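You operate a simulated robot arm through the tools that you are given. There is no shell and no other tool. Be economical: measure what you need, move in short steps, check, and stop when the job is done.

The job below is to be done with a simulated robot arm. You get a single attempt, and the scene is never put back.

JOB
Press the green run key two times.

It is judged by the outcome, as a careful person would: the job done as asked, and still so three seconds after it is handed in. It fails if anything else is knocked over, pushed out of place, dropped, spilled or broken.

ROBOT AND FRAMES
A 7-joint arm with a two-finger parallel gripper, fixed in place. Base frame: the origin is at the foot of the arm, x ahead of it, y to its left, z up. Units: mm, degrees, N and s.
With the tool pointing down near the work surface it reaches from about 240 to 680 mm from the base axis. Its first joint turns from -66.0 to 66.0 degrees. Payload 2.4 kg.
The tool frame sits at the grasp point between the pads (the TCP): z along the fingers, y along the line on which they close. The tips reach 30 mm beyond it. Largest opening 94 mm; finger width 28, thickness 10; the body of the gripper, 50 by 96 mm, starts 55 mm behind the TCP.
Orientation is that of the tool frame in the base frame, as a unit quaternion [w, x, y, z]. With the fingers straight down and closing along the base's y, the tool's x points along the base's -x, its y along +y and its z along -z.

CONTROLS
- The arm moves only by the tool nudge_tool. Its argument "moves" is a list of rows, each a list of 3 entries, a list of its own where there are three numbers: the shift along the base's x, y, z in mm, then the turn, a rotation vector about the base's x, y, z in degrees, then the finger opening in mm, from 0 to 94. In form: [[[x, y, z], [wx, wy, wz], grip], ...]. A call has 1 to 20 rows; each row shifts and turns the commanded pose from where the row before left it. Rows are played at 5 a second. More than 50 mm and 8.6 degrees between two rows, or a gripper value outside its range, and nothing of the call is played. A pose out of reach is approached as far as the arm can. The call stops where the force on the tool passes 40 N (or 10 N more than at its start, if that is more) or the arm is blocked; 0.2 s more then pass. Each finger travels about 153 mm/s and halts on what it meets, pressing with about 35 N; the grip force reading is that of the motor and also rises with nothing between the fingers. The clock runs only during rows and for 0.2 s after the last one: add rows that do not move to give the fingers time. It gives the time, the measured TCP pose, the force on the tool (base axes), the opening and the grip force at its end, in the units of the frame above (readings bear some noise), and new pictures: "show" is both (left out), scene, wrist or none.
- Cameras (640 x 400 px; columns grow to the right, rows downward): "scene" is fixed at [55.2, 473.5, 1438.5]; the picture's right is [-0.66, -0.75, 0.00], its down [-0.41, 0.36, -0.84] and it looks along [0.63, -0.55, -0.55] (base axes); focal length 348 px, centre (320, 200). "wrist" rides on the gripper at [-37, 0, -58] in the tool frame; the picture's right is [0.00, -1.00, 0.00], its down [0.97, 0.00, -0.24] and it looks along [0.24, 0.00, 0.97] (tool axes); focal length 218 px, centre (320, 200). There is no depth. A picture from a camera that has moved, and an enlarged one, comes with that camera's place and axes in the base frame and with its lens. The place of the scene camera against the robot may be out by one fixed shift of up to 18 mm in any direction.
- inspect(camera, box): a new picture of the part [left, top, right, bottom] of that camera's present view, enlarged. The clock stands still meanwhile.
- hand_in(): hands the job in; it is judged then, once.

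Work in short steps. Places have to be worked out from the pictures, the camera data and where the tool is seen: move nearer, look again, correct. Check each grasp and each placing, and mend what went wrong. You have 90 turns and 170 pictures in all, those below and enlarged ones among them. Open the gripper and draw the arm clear of the work before you hand the job in, unless the task says otherwise; then end with one line.

The tools are called after "Call:" as a command line: name --argument value ..., lists and objects as JSON in quotes. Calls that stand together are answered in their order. nudge_tool: Moves the arm, as the interface text tells. Its arguments: {"type":"object","properties":{"moves":{"type":"array"},"show":{"type":"string","enum":["both","scene","wrist","none"]}},"required":["moves"]} The other tools are called the same way: inspect (camera, box) takes an enlarged picture of a part of a camera's view; hand_in () hands the job in.

At the start:

```text
t: 0.0
tcp_pos: [281.2, 173.9, 1204.8]
tool_rot: [-0.001, 0.0, 1.0, 0.0]
force: [0.1, -0.8, -0.7]
finger_gap: 93.6
gripper_force: 0.0
```

scene: 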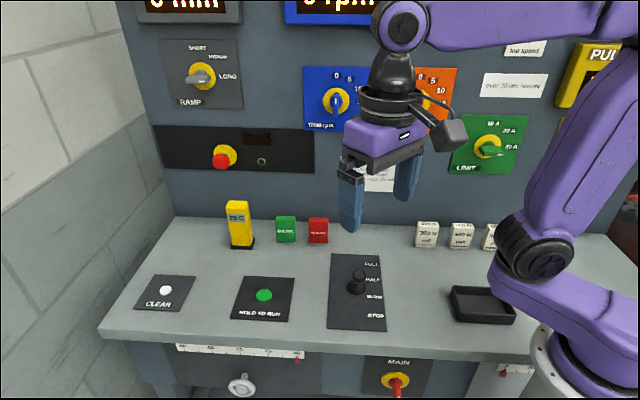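
wrist: 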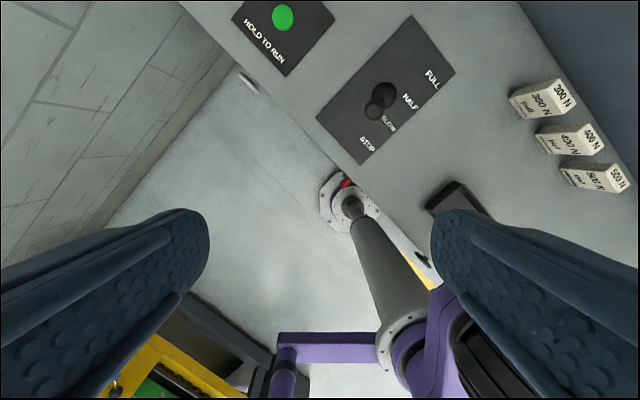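

The panel has a green "HOLD TO RUN" key and a small green block behind it; I look closer at both before choosing.

Call:
inspect --camera "scene" --box '[120, 190, 400, 365]'

Call:
inspect --camera "wrist" --box '[200, 0, 480, 175]'

Call:
inspect --camera "scene" --box '[120, 0, 400, 175]'

```text
2.29 times, centred on (260, 278) of scene
camera zoom: at [55.2, 473.5, 1438.5], right [-0.66, -0.75, 0.0], down [-0.41, 0.36, -0.84], along [0.63, -0.55, -0.55], focal length 794 px, centre (457, 23)
```

zoom: 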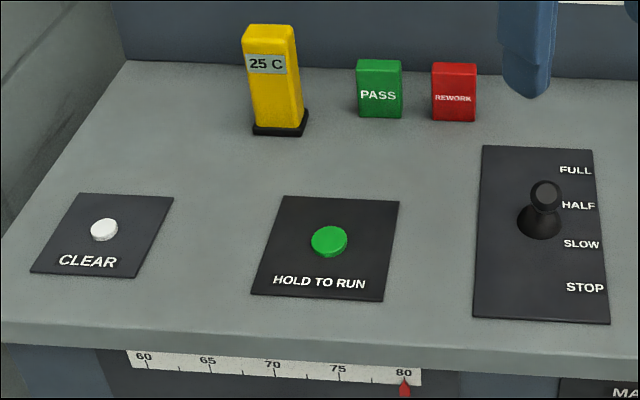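

```text
2.29 times, centred on (340, 88) of wrist
camera zoom: at [318.8, 175.0, 1262.0], right [0.0, -1.0, 0.0], down [-0.97, 0.0, 0.24], along [-0.24, 0.0, -0.97], focal length 499 px, centre (274, 457)
```

zoom: 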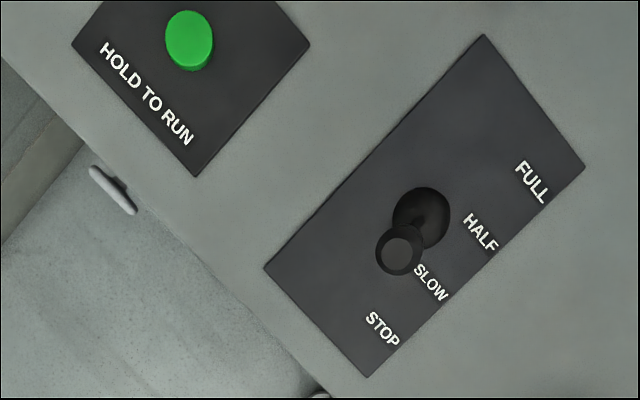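

```text
2.29 times, centred on (260, 88) of scene
camera zoom: at [55.2, 473.5, 1438.5], right [-0.66, -0.75, 0.0], down [-0.41, 0.36, -0.84], along [0.63, -0.55, -0.55], focal length 794 px, centre (457, 457)
```

zoom: 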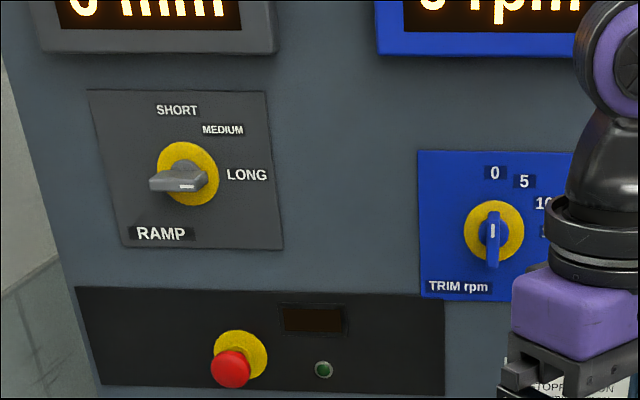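

The run key is the green "HOLD TO RUN" button. Both cameras put it at about (507, 232, ~875). I close the fingers and move above it, staying high.

Call:
nudge_tool --moves '[[[38, 9.7, -20], [0, 0, 0], 40], [[38, 9.7, -30], [0, 0, 0], 0], [[38, 9.7, -35], [0, 0, 0], 0], [[38, 9.7, -35], [0, 0, 0], 0], [[38, 9.7, -35], [0, 0, 0], 0], [[36, 9.7, -35], [0, 0, 0], 0], [[0, 0, 0], [0, 0, 0], 0], [[0, 0, 0], [0, 0, 0], 0]]'

```text
refused: row 3 steps farther than a row can; nothing moved
```

Row 3 was slightly over 50 mm per step, so I use smaller steps.

Call:
nudge_tool --moves '[[[32, 8.3, -27], [0, 0, 0], 40], [[32, 8.3, -27], [0, 0, 0], 0], [[32, 8.3, -27], [0, 0, 0], 0], [[32, 8.3, -27], [0, 0, 0], 0], [[32, 8.3, -27], [0, 0, 0], 0], [[32, 8.3, -27], [0, 0, 0], 0], [[34, 8.3, -27], [0, 0, 0], 0], [[0, 0, 0], [0, 0, 0], 0], [[0, 0, 0], [0, 0, 0], 0]]'

```text
t: 2.0
tcp_pos: [508.9, 233.6, 1017.6]
tool_rot: [0.0, -0.001, 1.0, 0.0]
force: [0.0, -0.4, 0.3]
finger_gap: 0.2
gripper_force: 32.6
camera wrist: at [544.5, 233.5, 1074.2], right [0.0, -1.0, 0.0], down [-0.97, 0.0, 0.24], along [-0.24, 0.0, -0.97], focal length 218 px, centre (320, 200)
```

scene: 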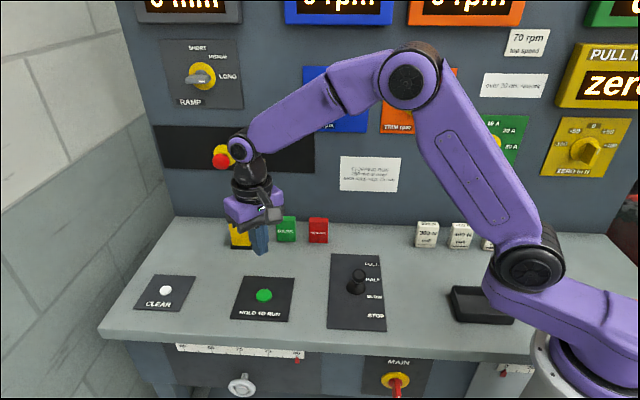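
wrist: 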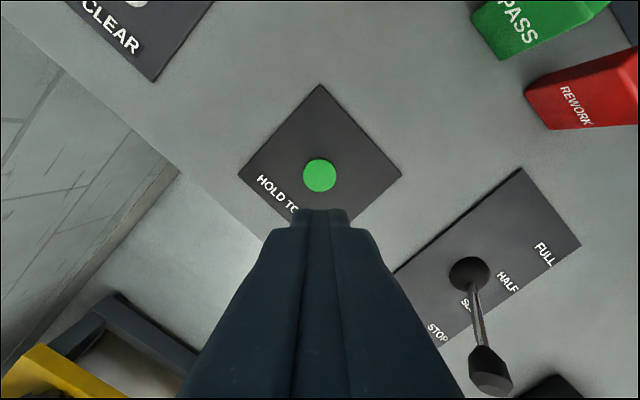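

The newest wrist view puts the key at about x=517, y=234. I correct x and descend partway.

Call:
nudge_tool --moves '[[[8, 0, -20], [0, 0, 0], 0], [[0, 0, -35], [0, 0, 0], 0], [[0, 0, -20], [0, 0, 0], 0], [[0, 0, 0], [0, 0, 0], 0]]'

```text
t: 3.0
tcp_pos: [515.9, 233.7, 940.7]
tool_rot: [0.0, 0.0, 1.0, 0.001]
force: [-0.1, 0.7, 0.4]
finger_gap: 0.0
gripper_force: 32.7
camera wrist: at [552.4, 233.7, 998.7], right [0.0, -1.0, 0.0], down [-0.97, 0.0, 0.24], along [-0.24, 0.0, -0.97], focal length 218 px, centre (320, 200)
```

scene: 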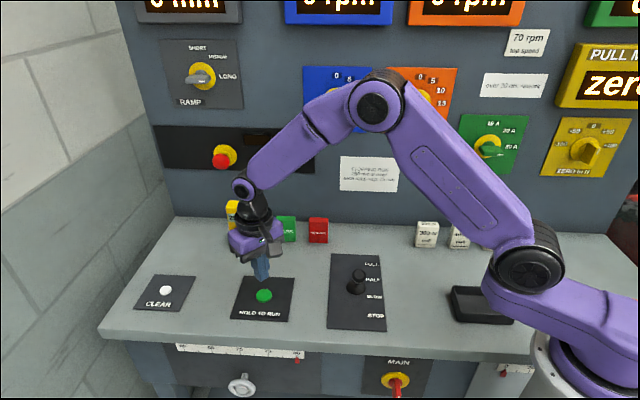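
wrist: 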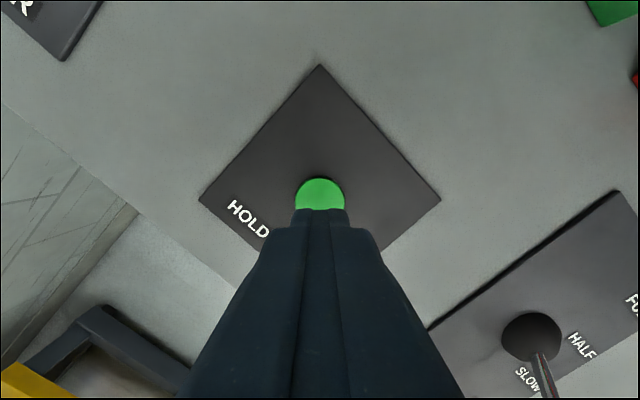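

The key centre is at about x=520, and the tips are at z≈911. I shift +4 mm in x and lower to just above the key.

Call:
nudge_tool --moves '[[[4, 0, -8], [0, 0, 0], 0], [[0, 0, -10], [0, 0, 0], 0], [[0, 0, -10], [0, 0, 0], 0], [[0, 0, 0], [0, 0, 0], 0]]' --show "both"

Call:
inspect --camera "scene" --box '[200, 230, 328, 310]'

```text
t: 4.0
tcp_pos: [521.3, 234.1, 913.0]
tool_rot: [-0.001, 0.0, 1.0, 0.0]
force: [-0.1, -0.3, -0.2]
finger_gap: 0.1
gripper_force: 33.0
camera wrist: at [557.4, 233.3, 971.0], right [0.0, -1.0, 0.0], down [-0.97, 0.0, 0.24], along [-0.24, 0.0, -0.97], focal length 218 px, centre (320, 200)
```

scene: 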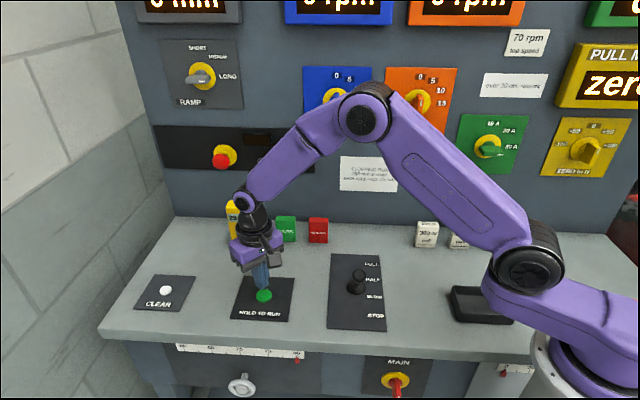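
wrist: 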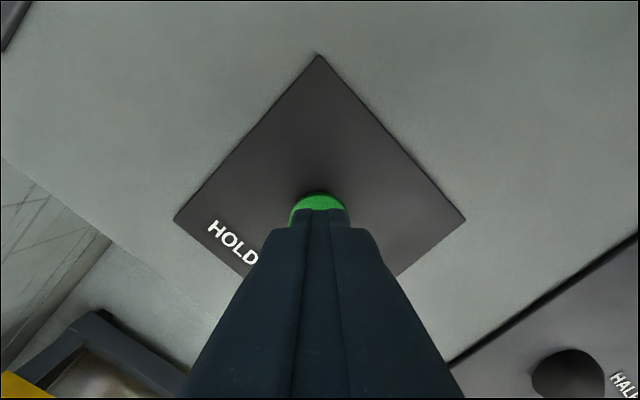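

```text
5.00 times, centred on (264, 270) of scene
camera zoom: at [55.2, 473.5, 1438.5], right [-0.66, -0.75, 0.0], down [-0.41, 0.36, -0.84], along [0.63, -0.55, -0.55], focal length 1738 px, centre (600, -150)
```

zoom: 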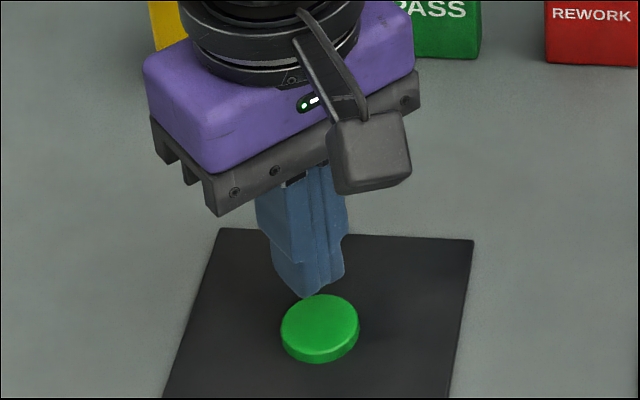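

The tips hover about 10 mm above the key and well within it. I lower in small steps, watching the force.

Call:
nudge_tool --moves '[[[0, 0, -3], [0, 0, 0], 0], [[0, 0, -3], [0, 0, 0], 0], [[0, 0, -2], [0, 0, 0], 0], [[0, 0, 0], [0, 0, 0], 0]]' --show "none"

Call:
inspect --camera "scene" --box '[200, 230, 328, 310]'

```text
t: 5.0
tcp_pos: [520.7, 232.7, 905.3]
tool_rot: [0.0, 0.0, 1.0, 0.0]
force: [0.1, 0.4, 0.1]
finger_gap: 0.0
gripper_force: 33.1
```

```text
5.00 times, centred on (264, 270) of scene
camera zoom: at [55.2, 473.5, 1438.5], right [-0.66, -0.75, 0.0], down [-0.41, 0.36, -0.84], along [0.63, -0.55, -0.55], focal length 1738 px, centre (600, -150)
```

zoom: 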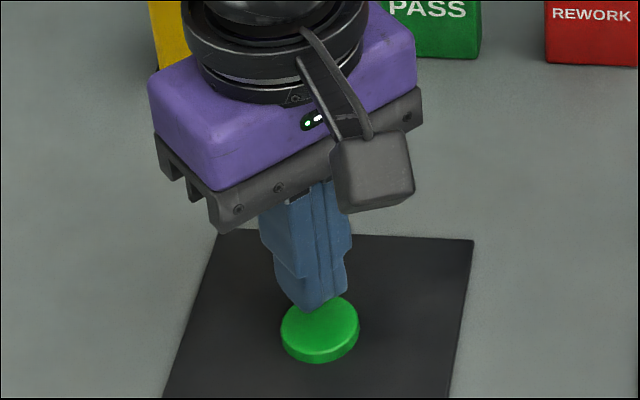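

No contact yet with the tips at z≈875. I continue down finely.

Call:
nudge_tool --moves '[[[0, 0, -1.5], [0, 0, 0], 0], [[0, 0, -1.5], [0, 0, 0], 0], [[0, 0, 0], [0, 0, 0], 0]]' --show "scene"

Call:
inspect --camera "scene" --box '[200, 230, 328, 310]'

```text
t: 5.8
tcp_pos: [520.0, 233.3, 901.5]
tool_rot: [0.0, -0.001, 1.0, 0.0]
force: [0.4, -0.8, 0.7]
finger_gap: 0.0
gripper_force: 32.9
```

scene: 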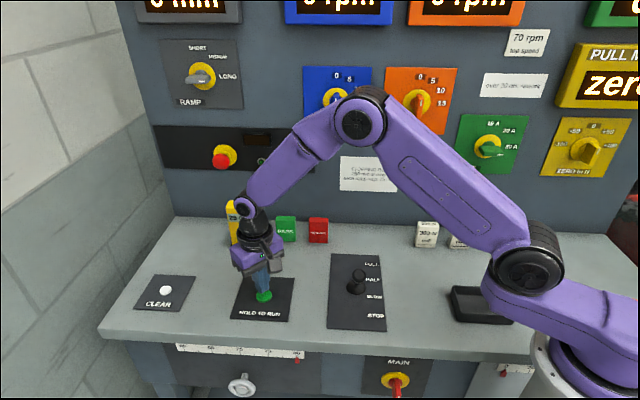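

```text
5.00 times, centred on (264, 270) of scene
camera zoom: at [55.2, 473.5, 1438.5], right [-0.66, -0.75, 0.0], down [-0.41, 0.36, -0.84], along [0.63, -0.55, -0.55], focal length 1738 px, centre (600, -150)
```

zoom: 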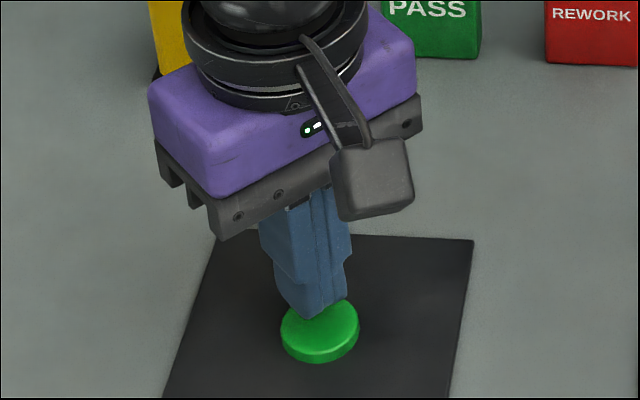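

Still no force with the tips near z≈872. I continue in 1 mm steps.

Call:
nudge_tool --moves '[[[0, 0, -1], [0, 0, 0], 0], [[0, 0, -1], [0, 0, 0], 0], [[0, 0, -1], [0, 0, 0], 0], [[0, 0, 0], [0, 0, 0], 0]]' --show "scene"

Call:
inspect --camera "scene" --box '[200, 230, 328, 310]'

```text
t: 6.8
tcp_pos: [518.2, 232.8, 899.7]
tool_rot: [0.001, 0.0, 1.0, 0.0]
force: [0.1, 0.5, -0.9]
finger_gap: 0.0
gripper_force: 32.8
```

scene: 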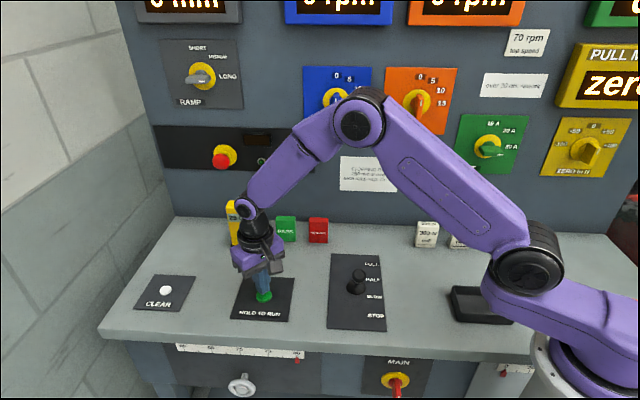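

```text
5.00 times, centred on (264, 270) of scene
camera zoom: at [55.2, 473.5, 1438.5], right [-0.66, -0.75, 0.0], down [-0.41, 0.36, -0.84], along [0.63, -0.55, -0.55], focal length 1738 px, centre (600, -150)
```

zoom: 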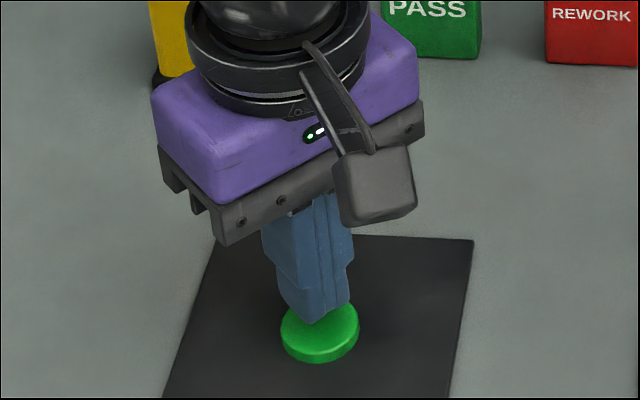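

Still free; the tips are close to the key centre. I go another 3 mm.

Call:
nudge_tool --moves '[[[0, 0, -1], [0, 0, 0], 0], [[0, 0, -1], [0, 0, 0], 0], [[0, 0, -1], [0, 0, 0], 0], [[0, 0, 0], [0, 0, 0], 0]]' --show "scene"

Call:
inspect --camera "scene" --box '[200, 230, 328, 310]'

```text
t: 7.8
tcp_pos: [520.4, 232.5, 895.5]
tool_rot: [0.0, -0.001, 1.0, 0.001]
force: [0.6, -0.2, -0.7]
finger_gap: 0.0
gripper_force: 32.9
```

scene: 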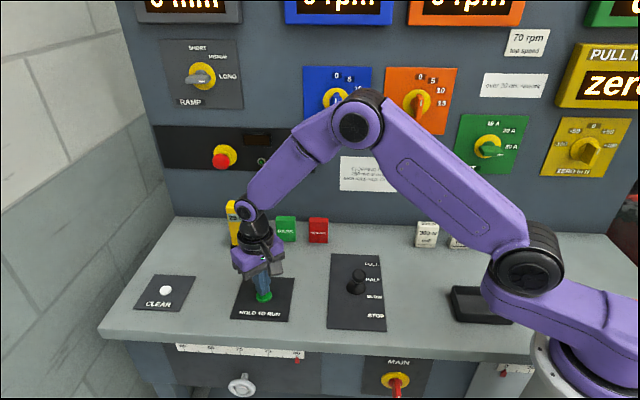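

```text
5.00 times, centred on (264, 270) of scene
camera zoom: at [55.2, 473.5, 1438.5], right [-0.66, -0.75, 0.0], down [-0.41, 0.36, -0.84], along [0.63, -0.55, -0.55], focal length 1738 px, centre (600, -150)
```

zoom: 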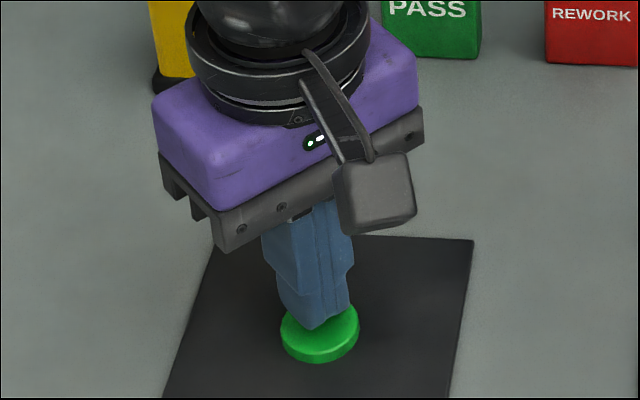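

Still no contact, and the key is unmoved. I continue 1 mm at a time.

Call:
nudge_tool --moves '[[[0, 0, -1], [0, 0, 0], 0], [[0, 0, -1], [0, 0, 0], 0], [[0, 0, -1], [0, 0, 0], 0], [[0, 0, 0], [0, 0, 0], 0]]' --show "scene"

Call:
inspect --camera "scene" --box '[200, 230, 328, 310]'

```text
t: 8.8
tcp_pos: [520.6, 232.2, 893.6]
tool_rot: [0.0, 0.001, 1.0, 0.001]
force: [0.1, 0.2, 0.1]
finger_gap: 0.0
gripper_force: 33.4
```

scene: 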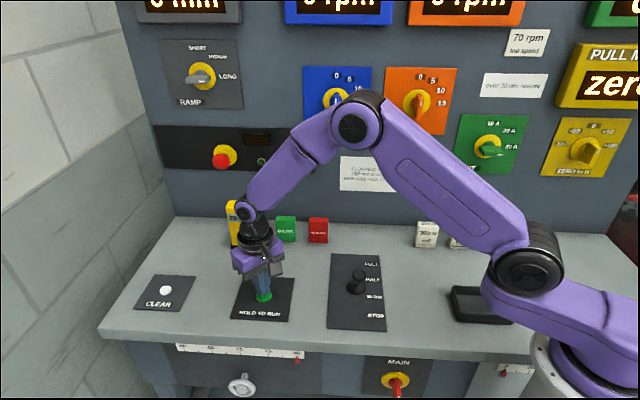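

```text
5.00 times, centred on (264, 270) of scene
camera zoom: at [55.2, 473.5, 1438.5], right [-0.66, -0.75, 0.0], down [-0.41, 0.36, -0.84], along [0.63, -0.55, -0.55], focal length 1738 px, centre (600, -150)
```

zoom: 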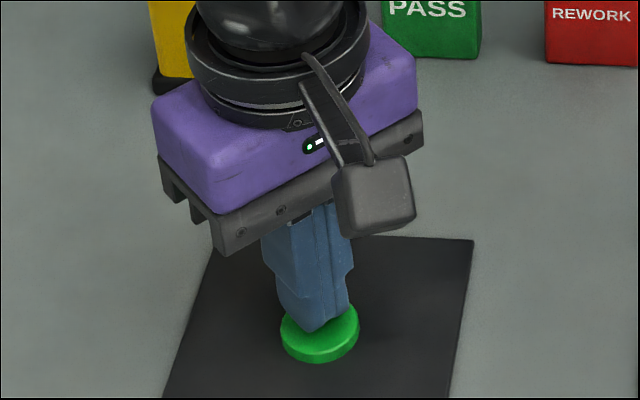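

No force yet. I continue down.

Call:
nudge_tool --moves '[[[0, 0, -1], [0, 0, 0], 0], [[0, 0, -1], [0, 0, 0], 0], [[0, 0, 0], [0, 0, 0], 0]]' --show "scene"

Call:
inspect --camera "scene" --box '[200, 230, 328, 310]'

```text
t: 9.6
tcp_pos: [517.5, 233.4, 891.1]
tool_rot: [0.0, 0.0, 1.0, -0.001]
force: [-0.4, 0.0, 0.2]
finger_gap: 0.0
gripper_force: 33.2
```

scene: 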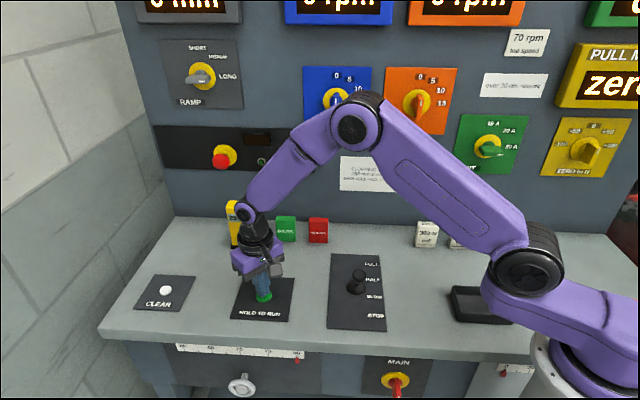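

```text
5.00 times, centred on (264, 270) of scene
camera zoom: at [55.2, 473.5, 1438.5], right [-0.66, -0.75, 0.0], down [-0.41, 0.36, -0.84], along [0.63, -0.55, -0.55], focal length 1738 px, centre (600, -150)
```

zoom: 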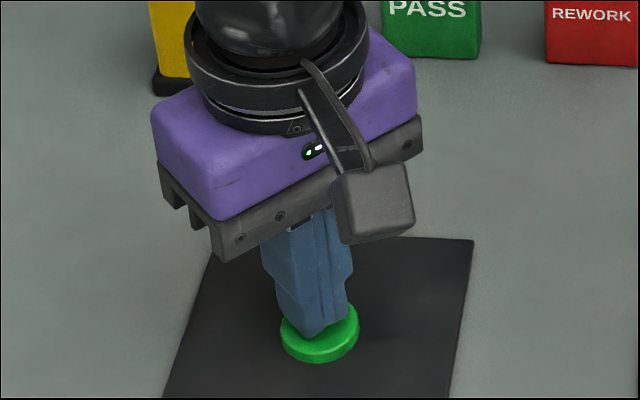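

By geometry the near corner of the tips still needs about 3–4 mm before contact. I continue.

Call:
nudge_tool --moves '[[[0, 0, -1], [0, 0, 0], 0], [[0, 0, -1], [0, 0, 0], 0], [[0, 0, -1], [0, 0, 0], 0], [[0, 0, 0], [0, 0, 0], 0]]' --show "scene"

Call:
inspect --camera "scene" --box '[200, 230, 328, 310]'

```text
t: 10.6
tcp_pos: [520.5, 233.1, 889.5]
tool_rot: [0.0, 0.001, 1.0, 0.0]
force: [-0.4, 1.4, 2.0]
finger_gap: 0.0
gripper_force: 32.8
```

scene: 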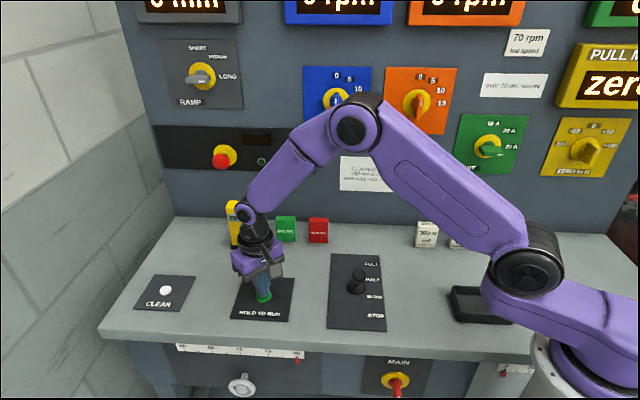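

```text
5.00 times, centred on (264, 270) of scene
camera zoom: at [55.1, 473.5, 1438.5], right [-0.66, -0.75, 0.0], down [-0.41, 0.36, -0.84], along [0.63, -0.55, -0.55], focal length 1738 px, centre (600, -150)
```

zoom: 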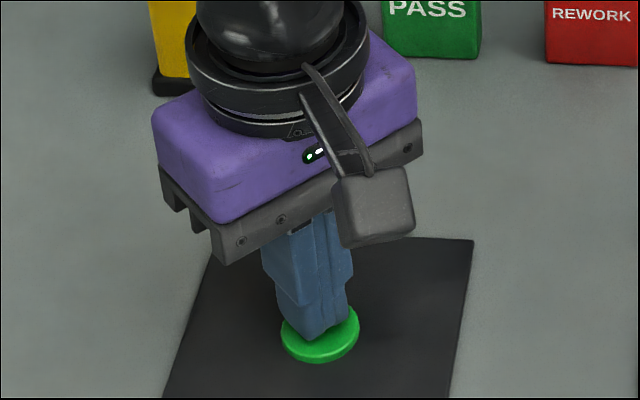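

First contact shows as 2 N. Now I press on in 1 mm steps and watch the key and the displays.

Call:
nudge_tool --moves '[[[0, 0, -1], [0, 0, 0], 0], [[0, 0, -1], [0, 0, 0], 0], [[0, 0, 0], [0, 0, 0], 0]]' --show "scene"

Call:
inspect --camera "scene" --box '[200, 230, 328, 310]'

```text
t: 11.4
tcp_pos: [520.5, 232.9, 886.5]
tool_rot: [0.0, 0.0, 1.0, 0.001]
force: [-1.4, -0.8, 3.0]
finger_gap: 0.0
gripper_force: 33.1
```

scene: 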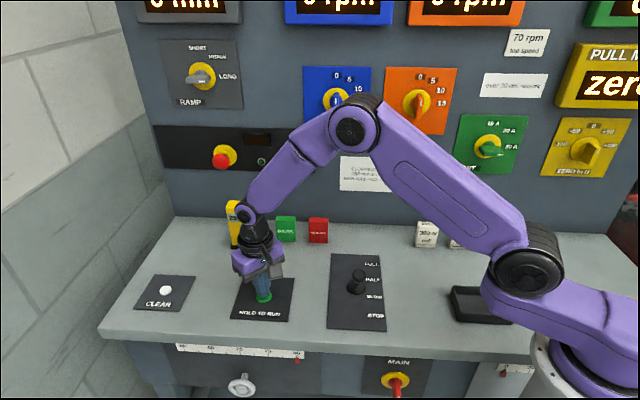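

```text
5.00 times, centred on (264, 270) of scene
camera zoom: at [55.1, 473.5, 1438.5], right [-0.66, -0.75, 0.0], down [-0.41, 0.36, -0.84], along [0.63, -0.55, -0.55], focal length 1738 px, centre (600, -150)
```

zoom: 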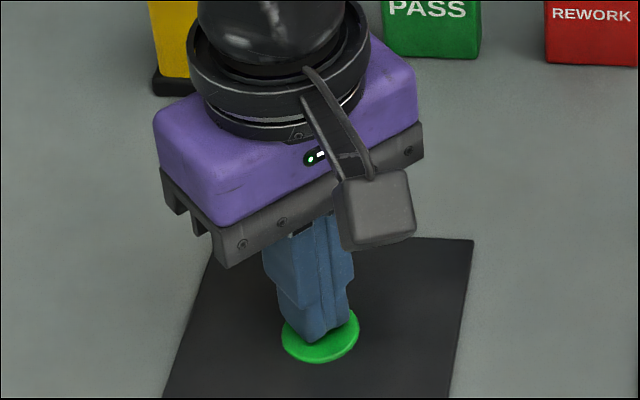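

The key is sinking (its rim is nearly flush) with 3 N. I press a bit further to be sure of full travel.

Call:
nudge_tool --moves '[[[0, 0, -1], [0, 0, 0], 0], [[0, 0, -1], [0, 0, 0], 0], [[0, 0, 0], [0, 0, 0], 0]]' --show "scene"

Call:
inspect --camera "scene" --box '[200, 230, 328, 310]'

```text
t: 12.2
tcp_pos: [521.7, 233.0, 885.8]
tool_rot: [0.001, 0.001, 1.0, 0.0]
force: [-5.4, -1.0, 18.7]
finger_gap: 0.0
gripper_force: 33.1
```

scene: 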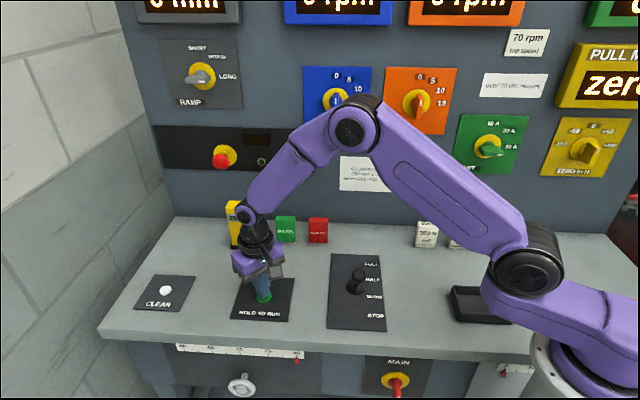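

```text
5.00 times, centred on (264, 270) of scene
camera zoom: at [54.7, 473.3, 1438.5], right [-0.66, -0.75, 0.0], down [-0.41, 0.36, -0.84], along [0.63, -0.55, -0.55], focal length 1738 px, centre (600, -150)
```

zoom: 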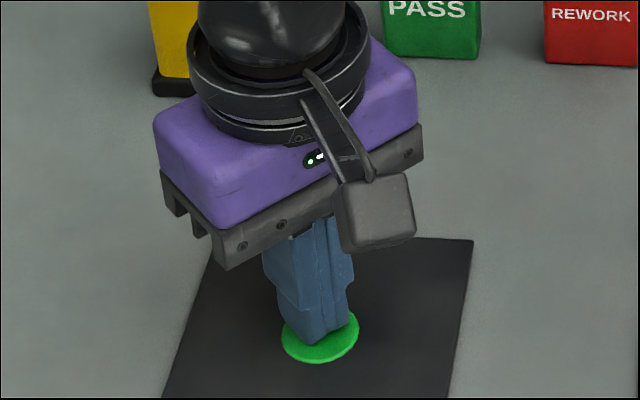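

The key bottomed at 19 N, flush with the plate: press one. I lift clear and check that the key comes back.

Call:
nudge_tool --moves '[[[0, 0, -0.5], [0, 0, 0], 0], [[0, 0, 4], [0, 0, 0], 0], [[0, 0, 4], [0, 0, 0], 0], [[0, 0, 5], [0, 0, 0], 0], [[0, 0, 0], [0, 0, 0], 0], [[0, 0, 0], [0, 0, 0], 0]]' --show "scene"

Call:
inspect --camera "scene" --box '[200, 230, 328, 310]'

```text
t: 13.6
tcp_pos: [518.7, 232.2, 896.7]
tool_rot: [0.0, 0.0, 1.0, 0.0]
force: [-0.7, -0.1, -0.6]
finger_gap: 0.0
gripper_force: 32.9
```

scene: 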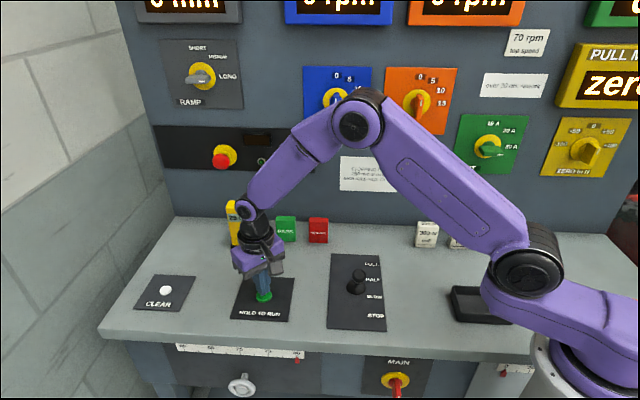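

```text
5.00 times, centred on (264, 270) of scene
camera zoom: at [55.2, 473.5, 1438.5], right [-0.66, -0.75, 0.0], down [-0.41, 0.36, -0.84], along [0.63, -0.55, -0.55], focal length 1738 px, centre (600, -150)
```

zoom: 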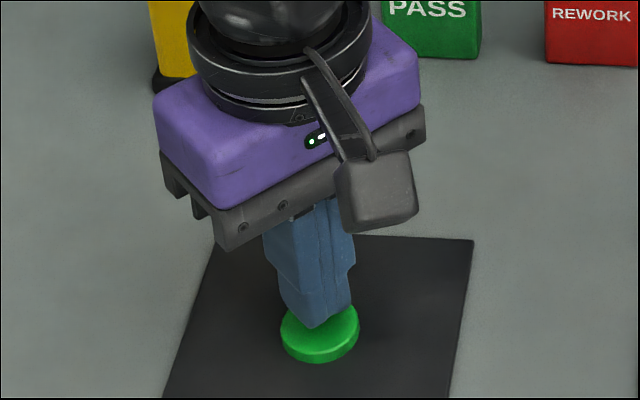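

The key sprang back fully. Second press: down 12.5 mm to the same depth, holding there to read the force.

Call:
nudge_tool --moves '[[[0, 0, -4], [0, 0, 0], 0], [[0, 0, -3], [0, 0, 0], 0], [[0, 0, -2], [0, 0, 0], 0], [[0, 0, -1.5], [0, 0, 0], 0], [[0, 0, -1], [0, 0, 0], 0], [[0, 0, -1], [0, 0, 0], 0], [[0, 0, 0], [0, 0, 0], 0]]' --show "none"

Call:
inspect --camera "scene" --box '[200, 230, 328, 310]'

```text
t: 15.2
tcp_pos: [520.3, 232.3, 884.6]
tool_rot: [0.001, 0.0, 1.0, 0.001]
force: [-4.0, -2.4, 19.8]
finger_gap: 0.1
gripper_force: 32.6
```

```text
5.00 times, centred on (264, 270) of scene
camera zoom: at [54.8, 473.3, 1438.6], right [-0.66, -0.75, 0.0], down [-0.41, 0.36, -0.84], along [0.63, -0.55, -0.55], focal length 1738 px, centre (600, -150)
```

zoom: 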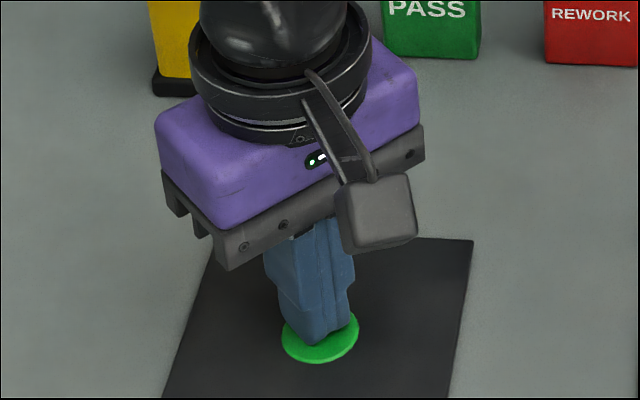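

The second press bottomed the key the same way at about 20 N. I lift clear straight up, opening the fingers once high, and back off.

Call:
nudge_tool --moves '[[[0, 0, 5], [0, 0, 0], 0], [[0, 0, 10], [0, 0, 0], 0], [[0, 0, 30], [0, 0, 0], 0], [[0, 0, 40], [0, 0, 0], 0], [[0, 0, 40], [0, 0, 0], 0], [[-30, 0, 35], [0, 0, 0], 40], [[-35, 0, 30], [0, 0, 0], 93], [[-35, 0, 30], [0, 0, 0], 93], [[0, 0, 0], [0, 0, 0], 93]]'

Call:
inspect --camera "scene" --box '[120, 190, 400, 365]'

Call:
inspect --camera "scene" --box '[120, 0, 400, 175]'

```text
t: 17.2
tcp_pos: [419.9, 231.9, 1101.9]
tool_rot: [0.0, 0.0, 1.0, 0.001]
force: [0.5, 0.0, 0.0]
finger_gap: 93.2
gripper_force: 0.0
camera wrist: at [456.5, 231.6, 1160.2], right [0.0, -1.0, 0.0], down [-0.97, 0.0, 0.24], along [-0.24, 0.0, -0.97], focal length 218 px, centre (320, 200)
```

scene: 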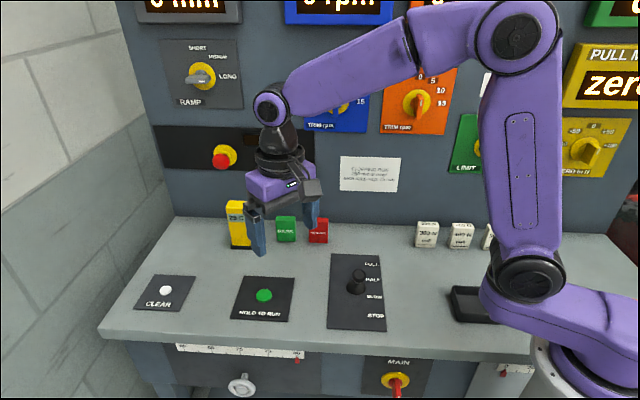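
wrist: 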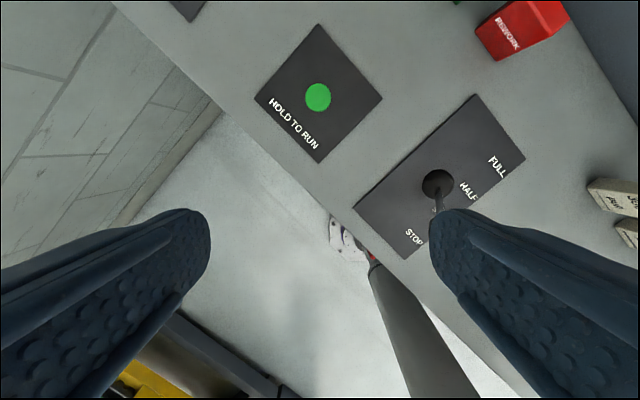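

```text
2.29 times, centred on (260, 278) of scene
camera zoom: at [55.1, 473.5, 1438.5], right [-0.66, -0.75, 0.0], down [-0.41, 0.36, -0.84], along [0.63, -0.55, -0.55], focal length 794 px, centre (457, 23)
```

zoom: 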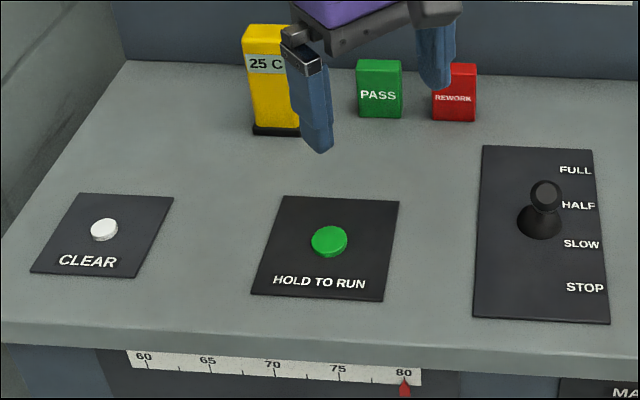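

```text
2.29 times, centred on (260, 88) of scene
camera zoom: at [55.1, 473.5, 1438.5], right [-0.66, -0.75, 0.0], down [-0.41, 0.36, -0.84], along [0.63, -0.55, -0.55], focal length 794 px, centre (457, 457)
```

zoom: 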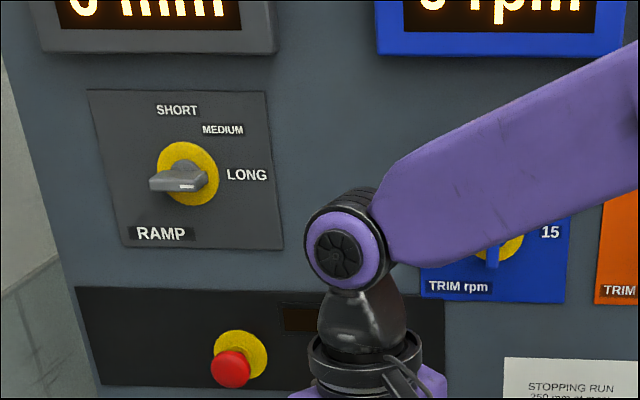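

The key is back up, nothing else has moved, and the gripper is open and clear, so I hand in.

Call:
hand_in

```text
The job is handed in.
```

I pressed the green "HOLD TO RUN" key twice, bottoming it each time (about 19–20 N) with a full release in between, and nothing else was disturbed.
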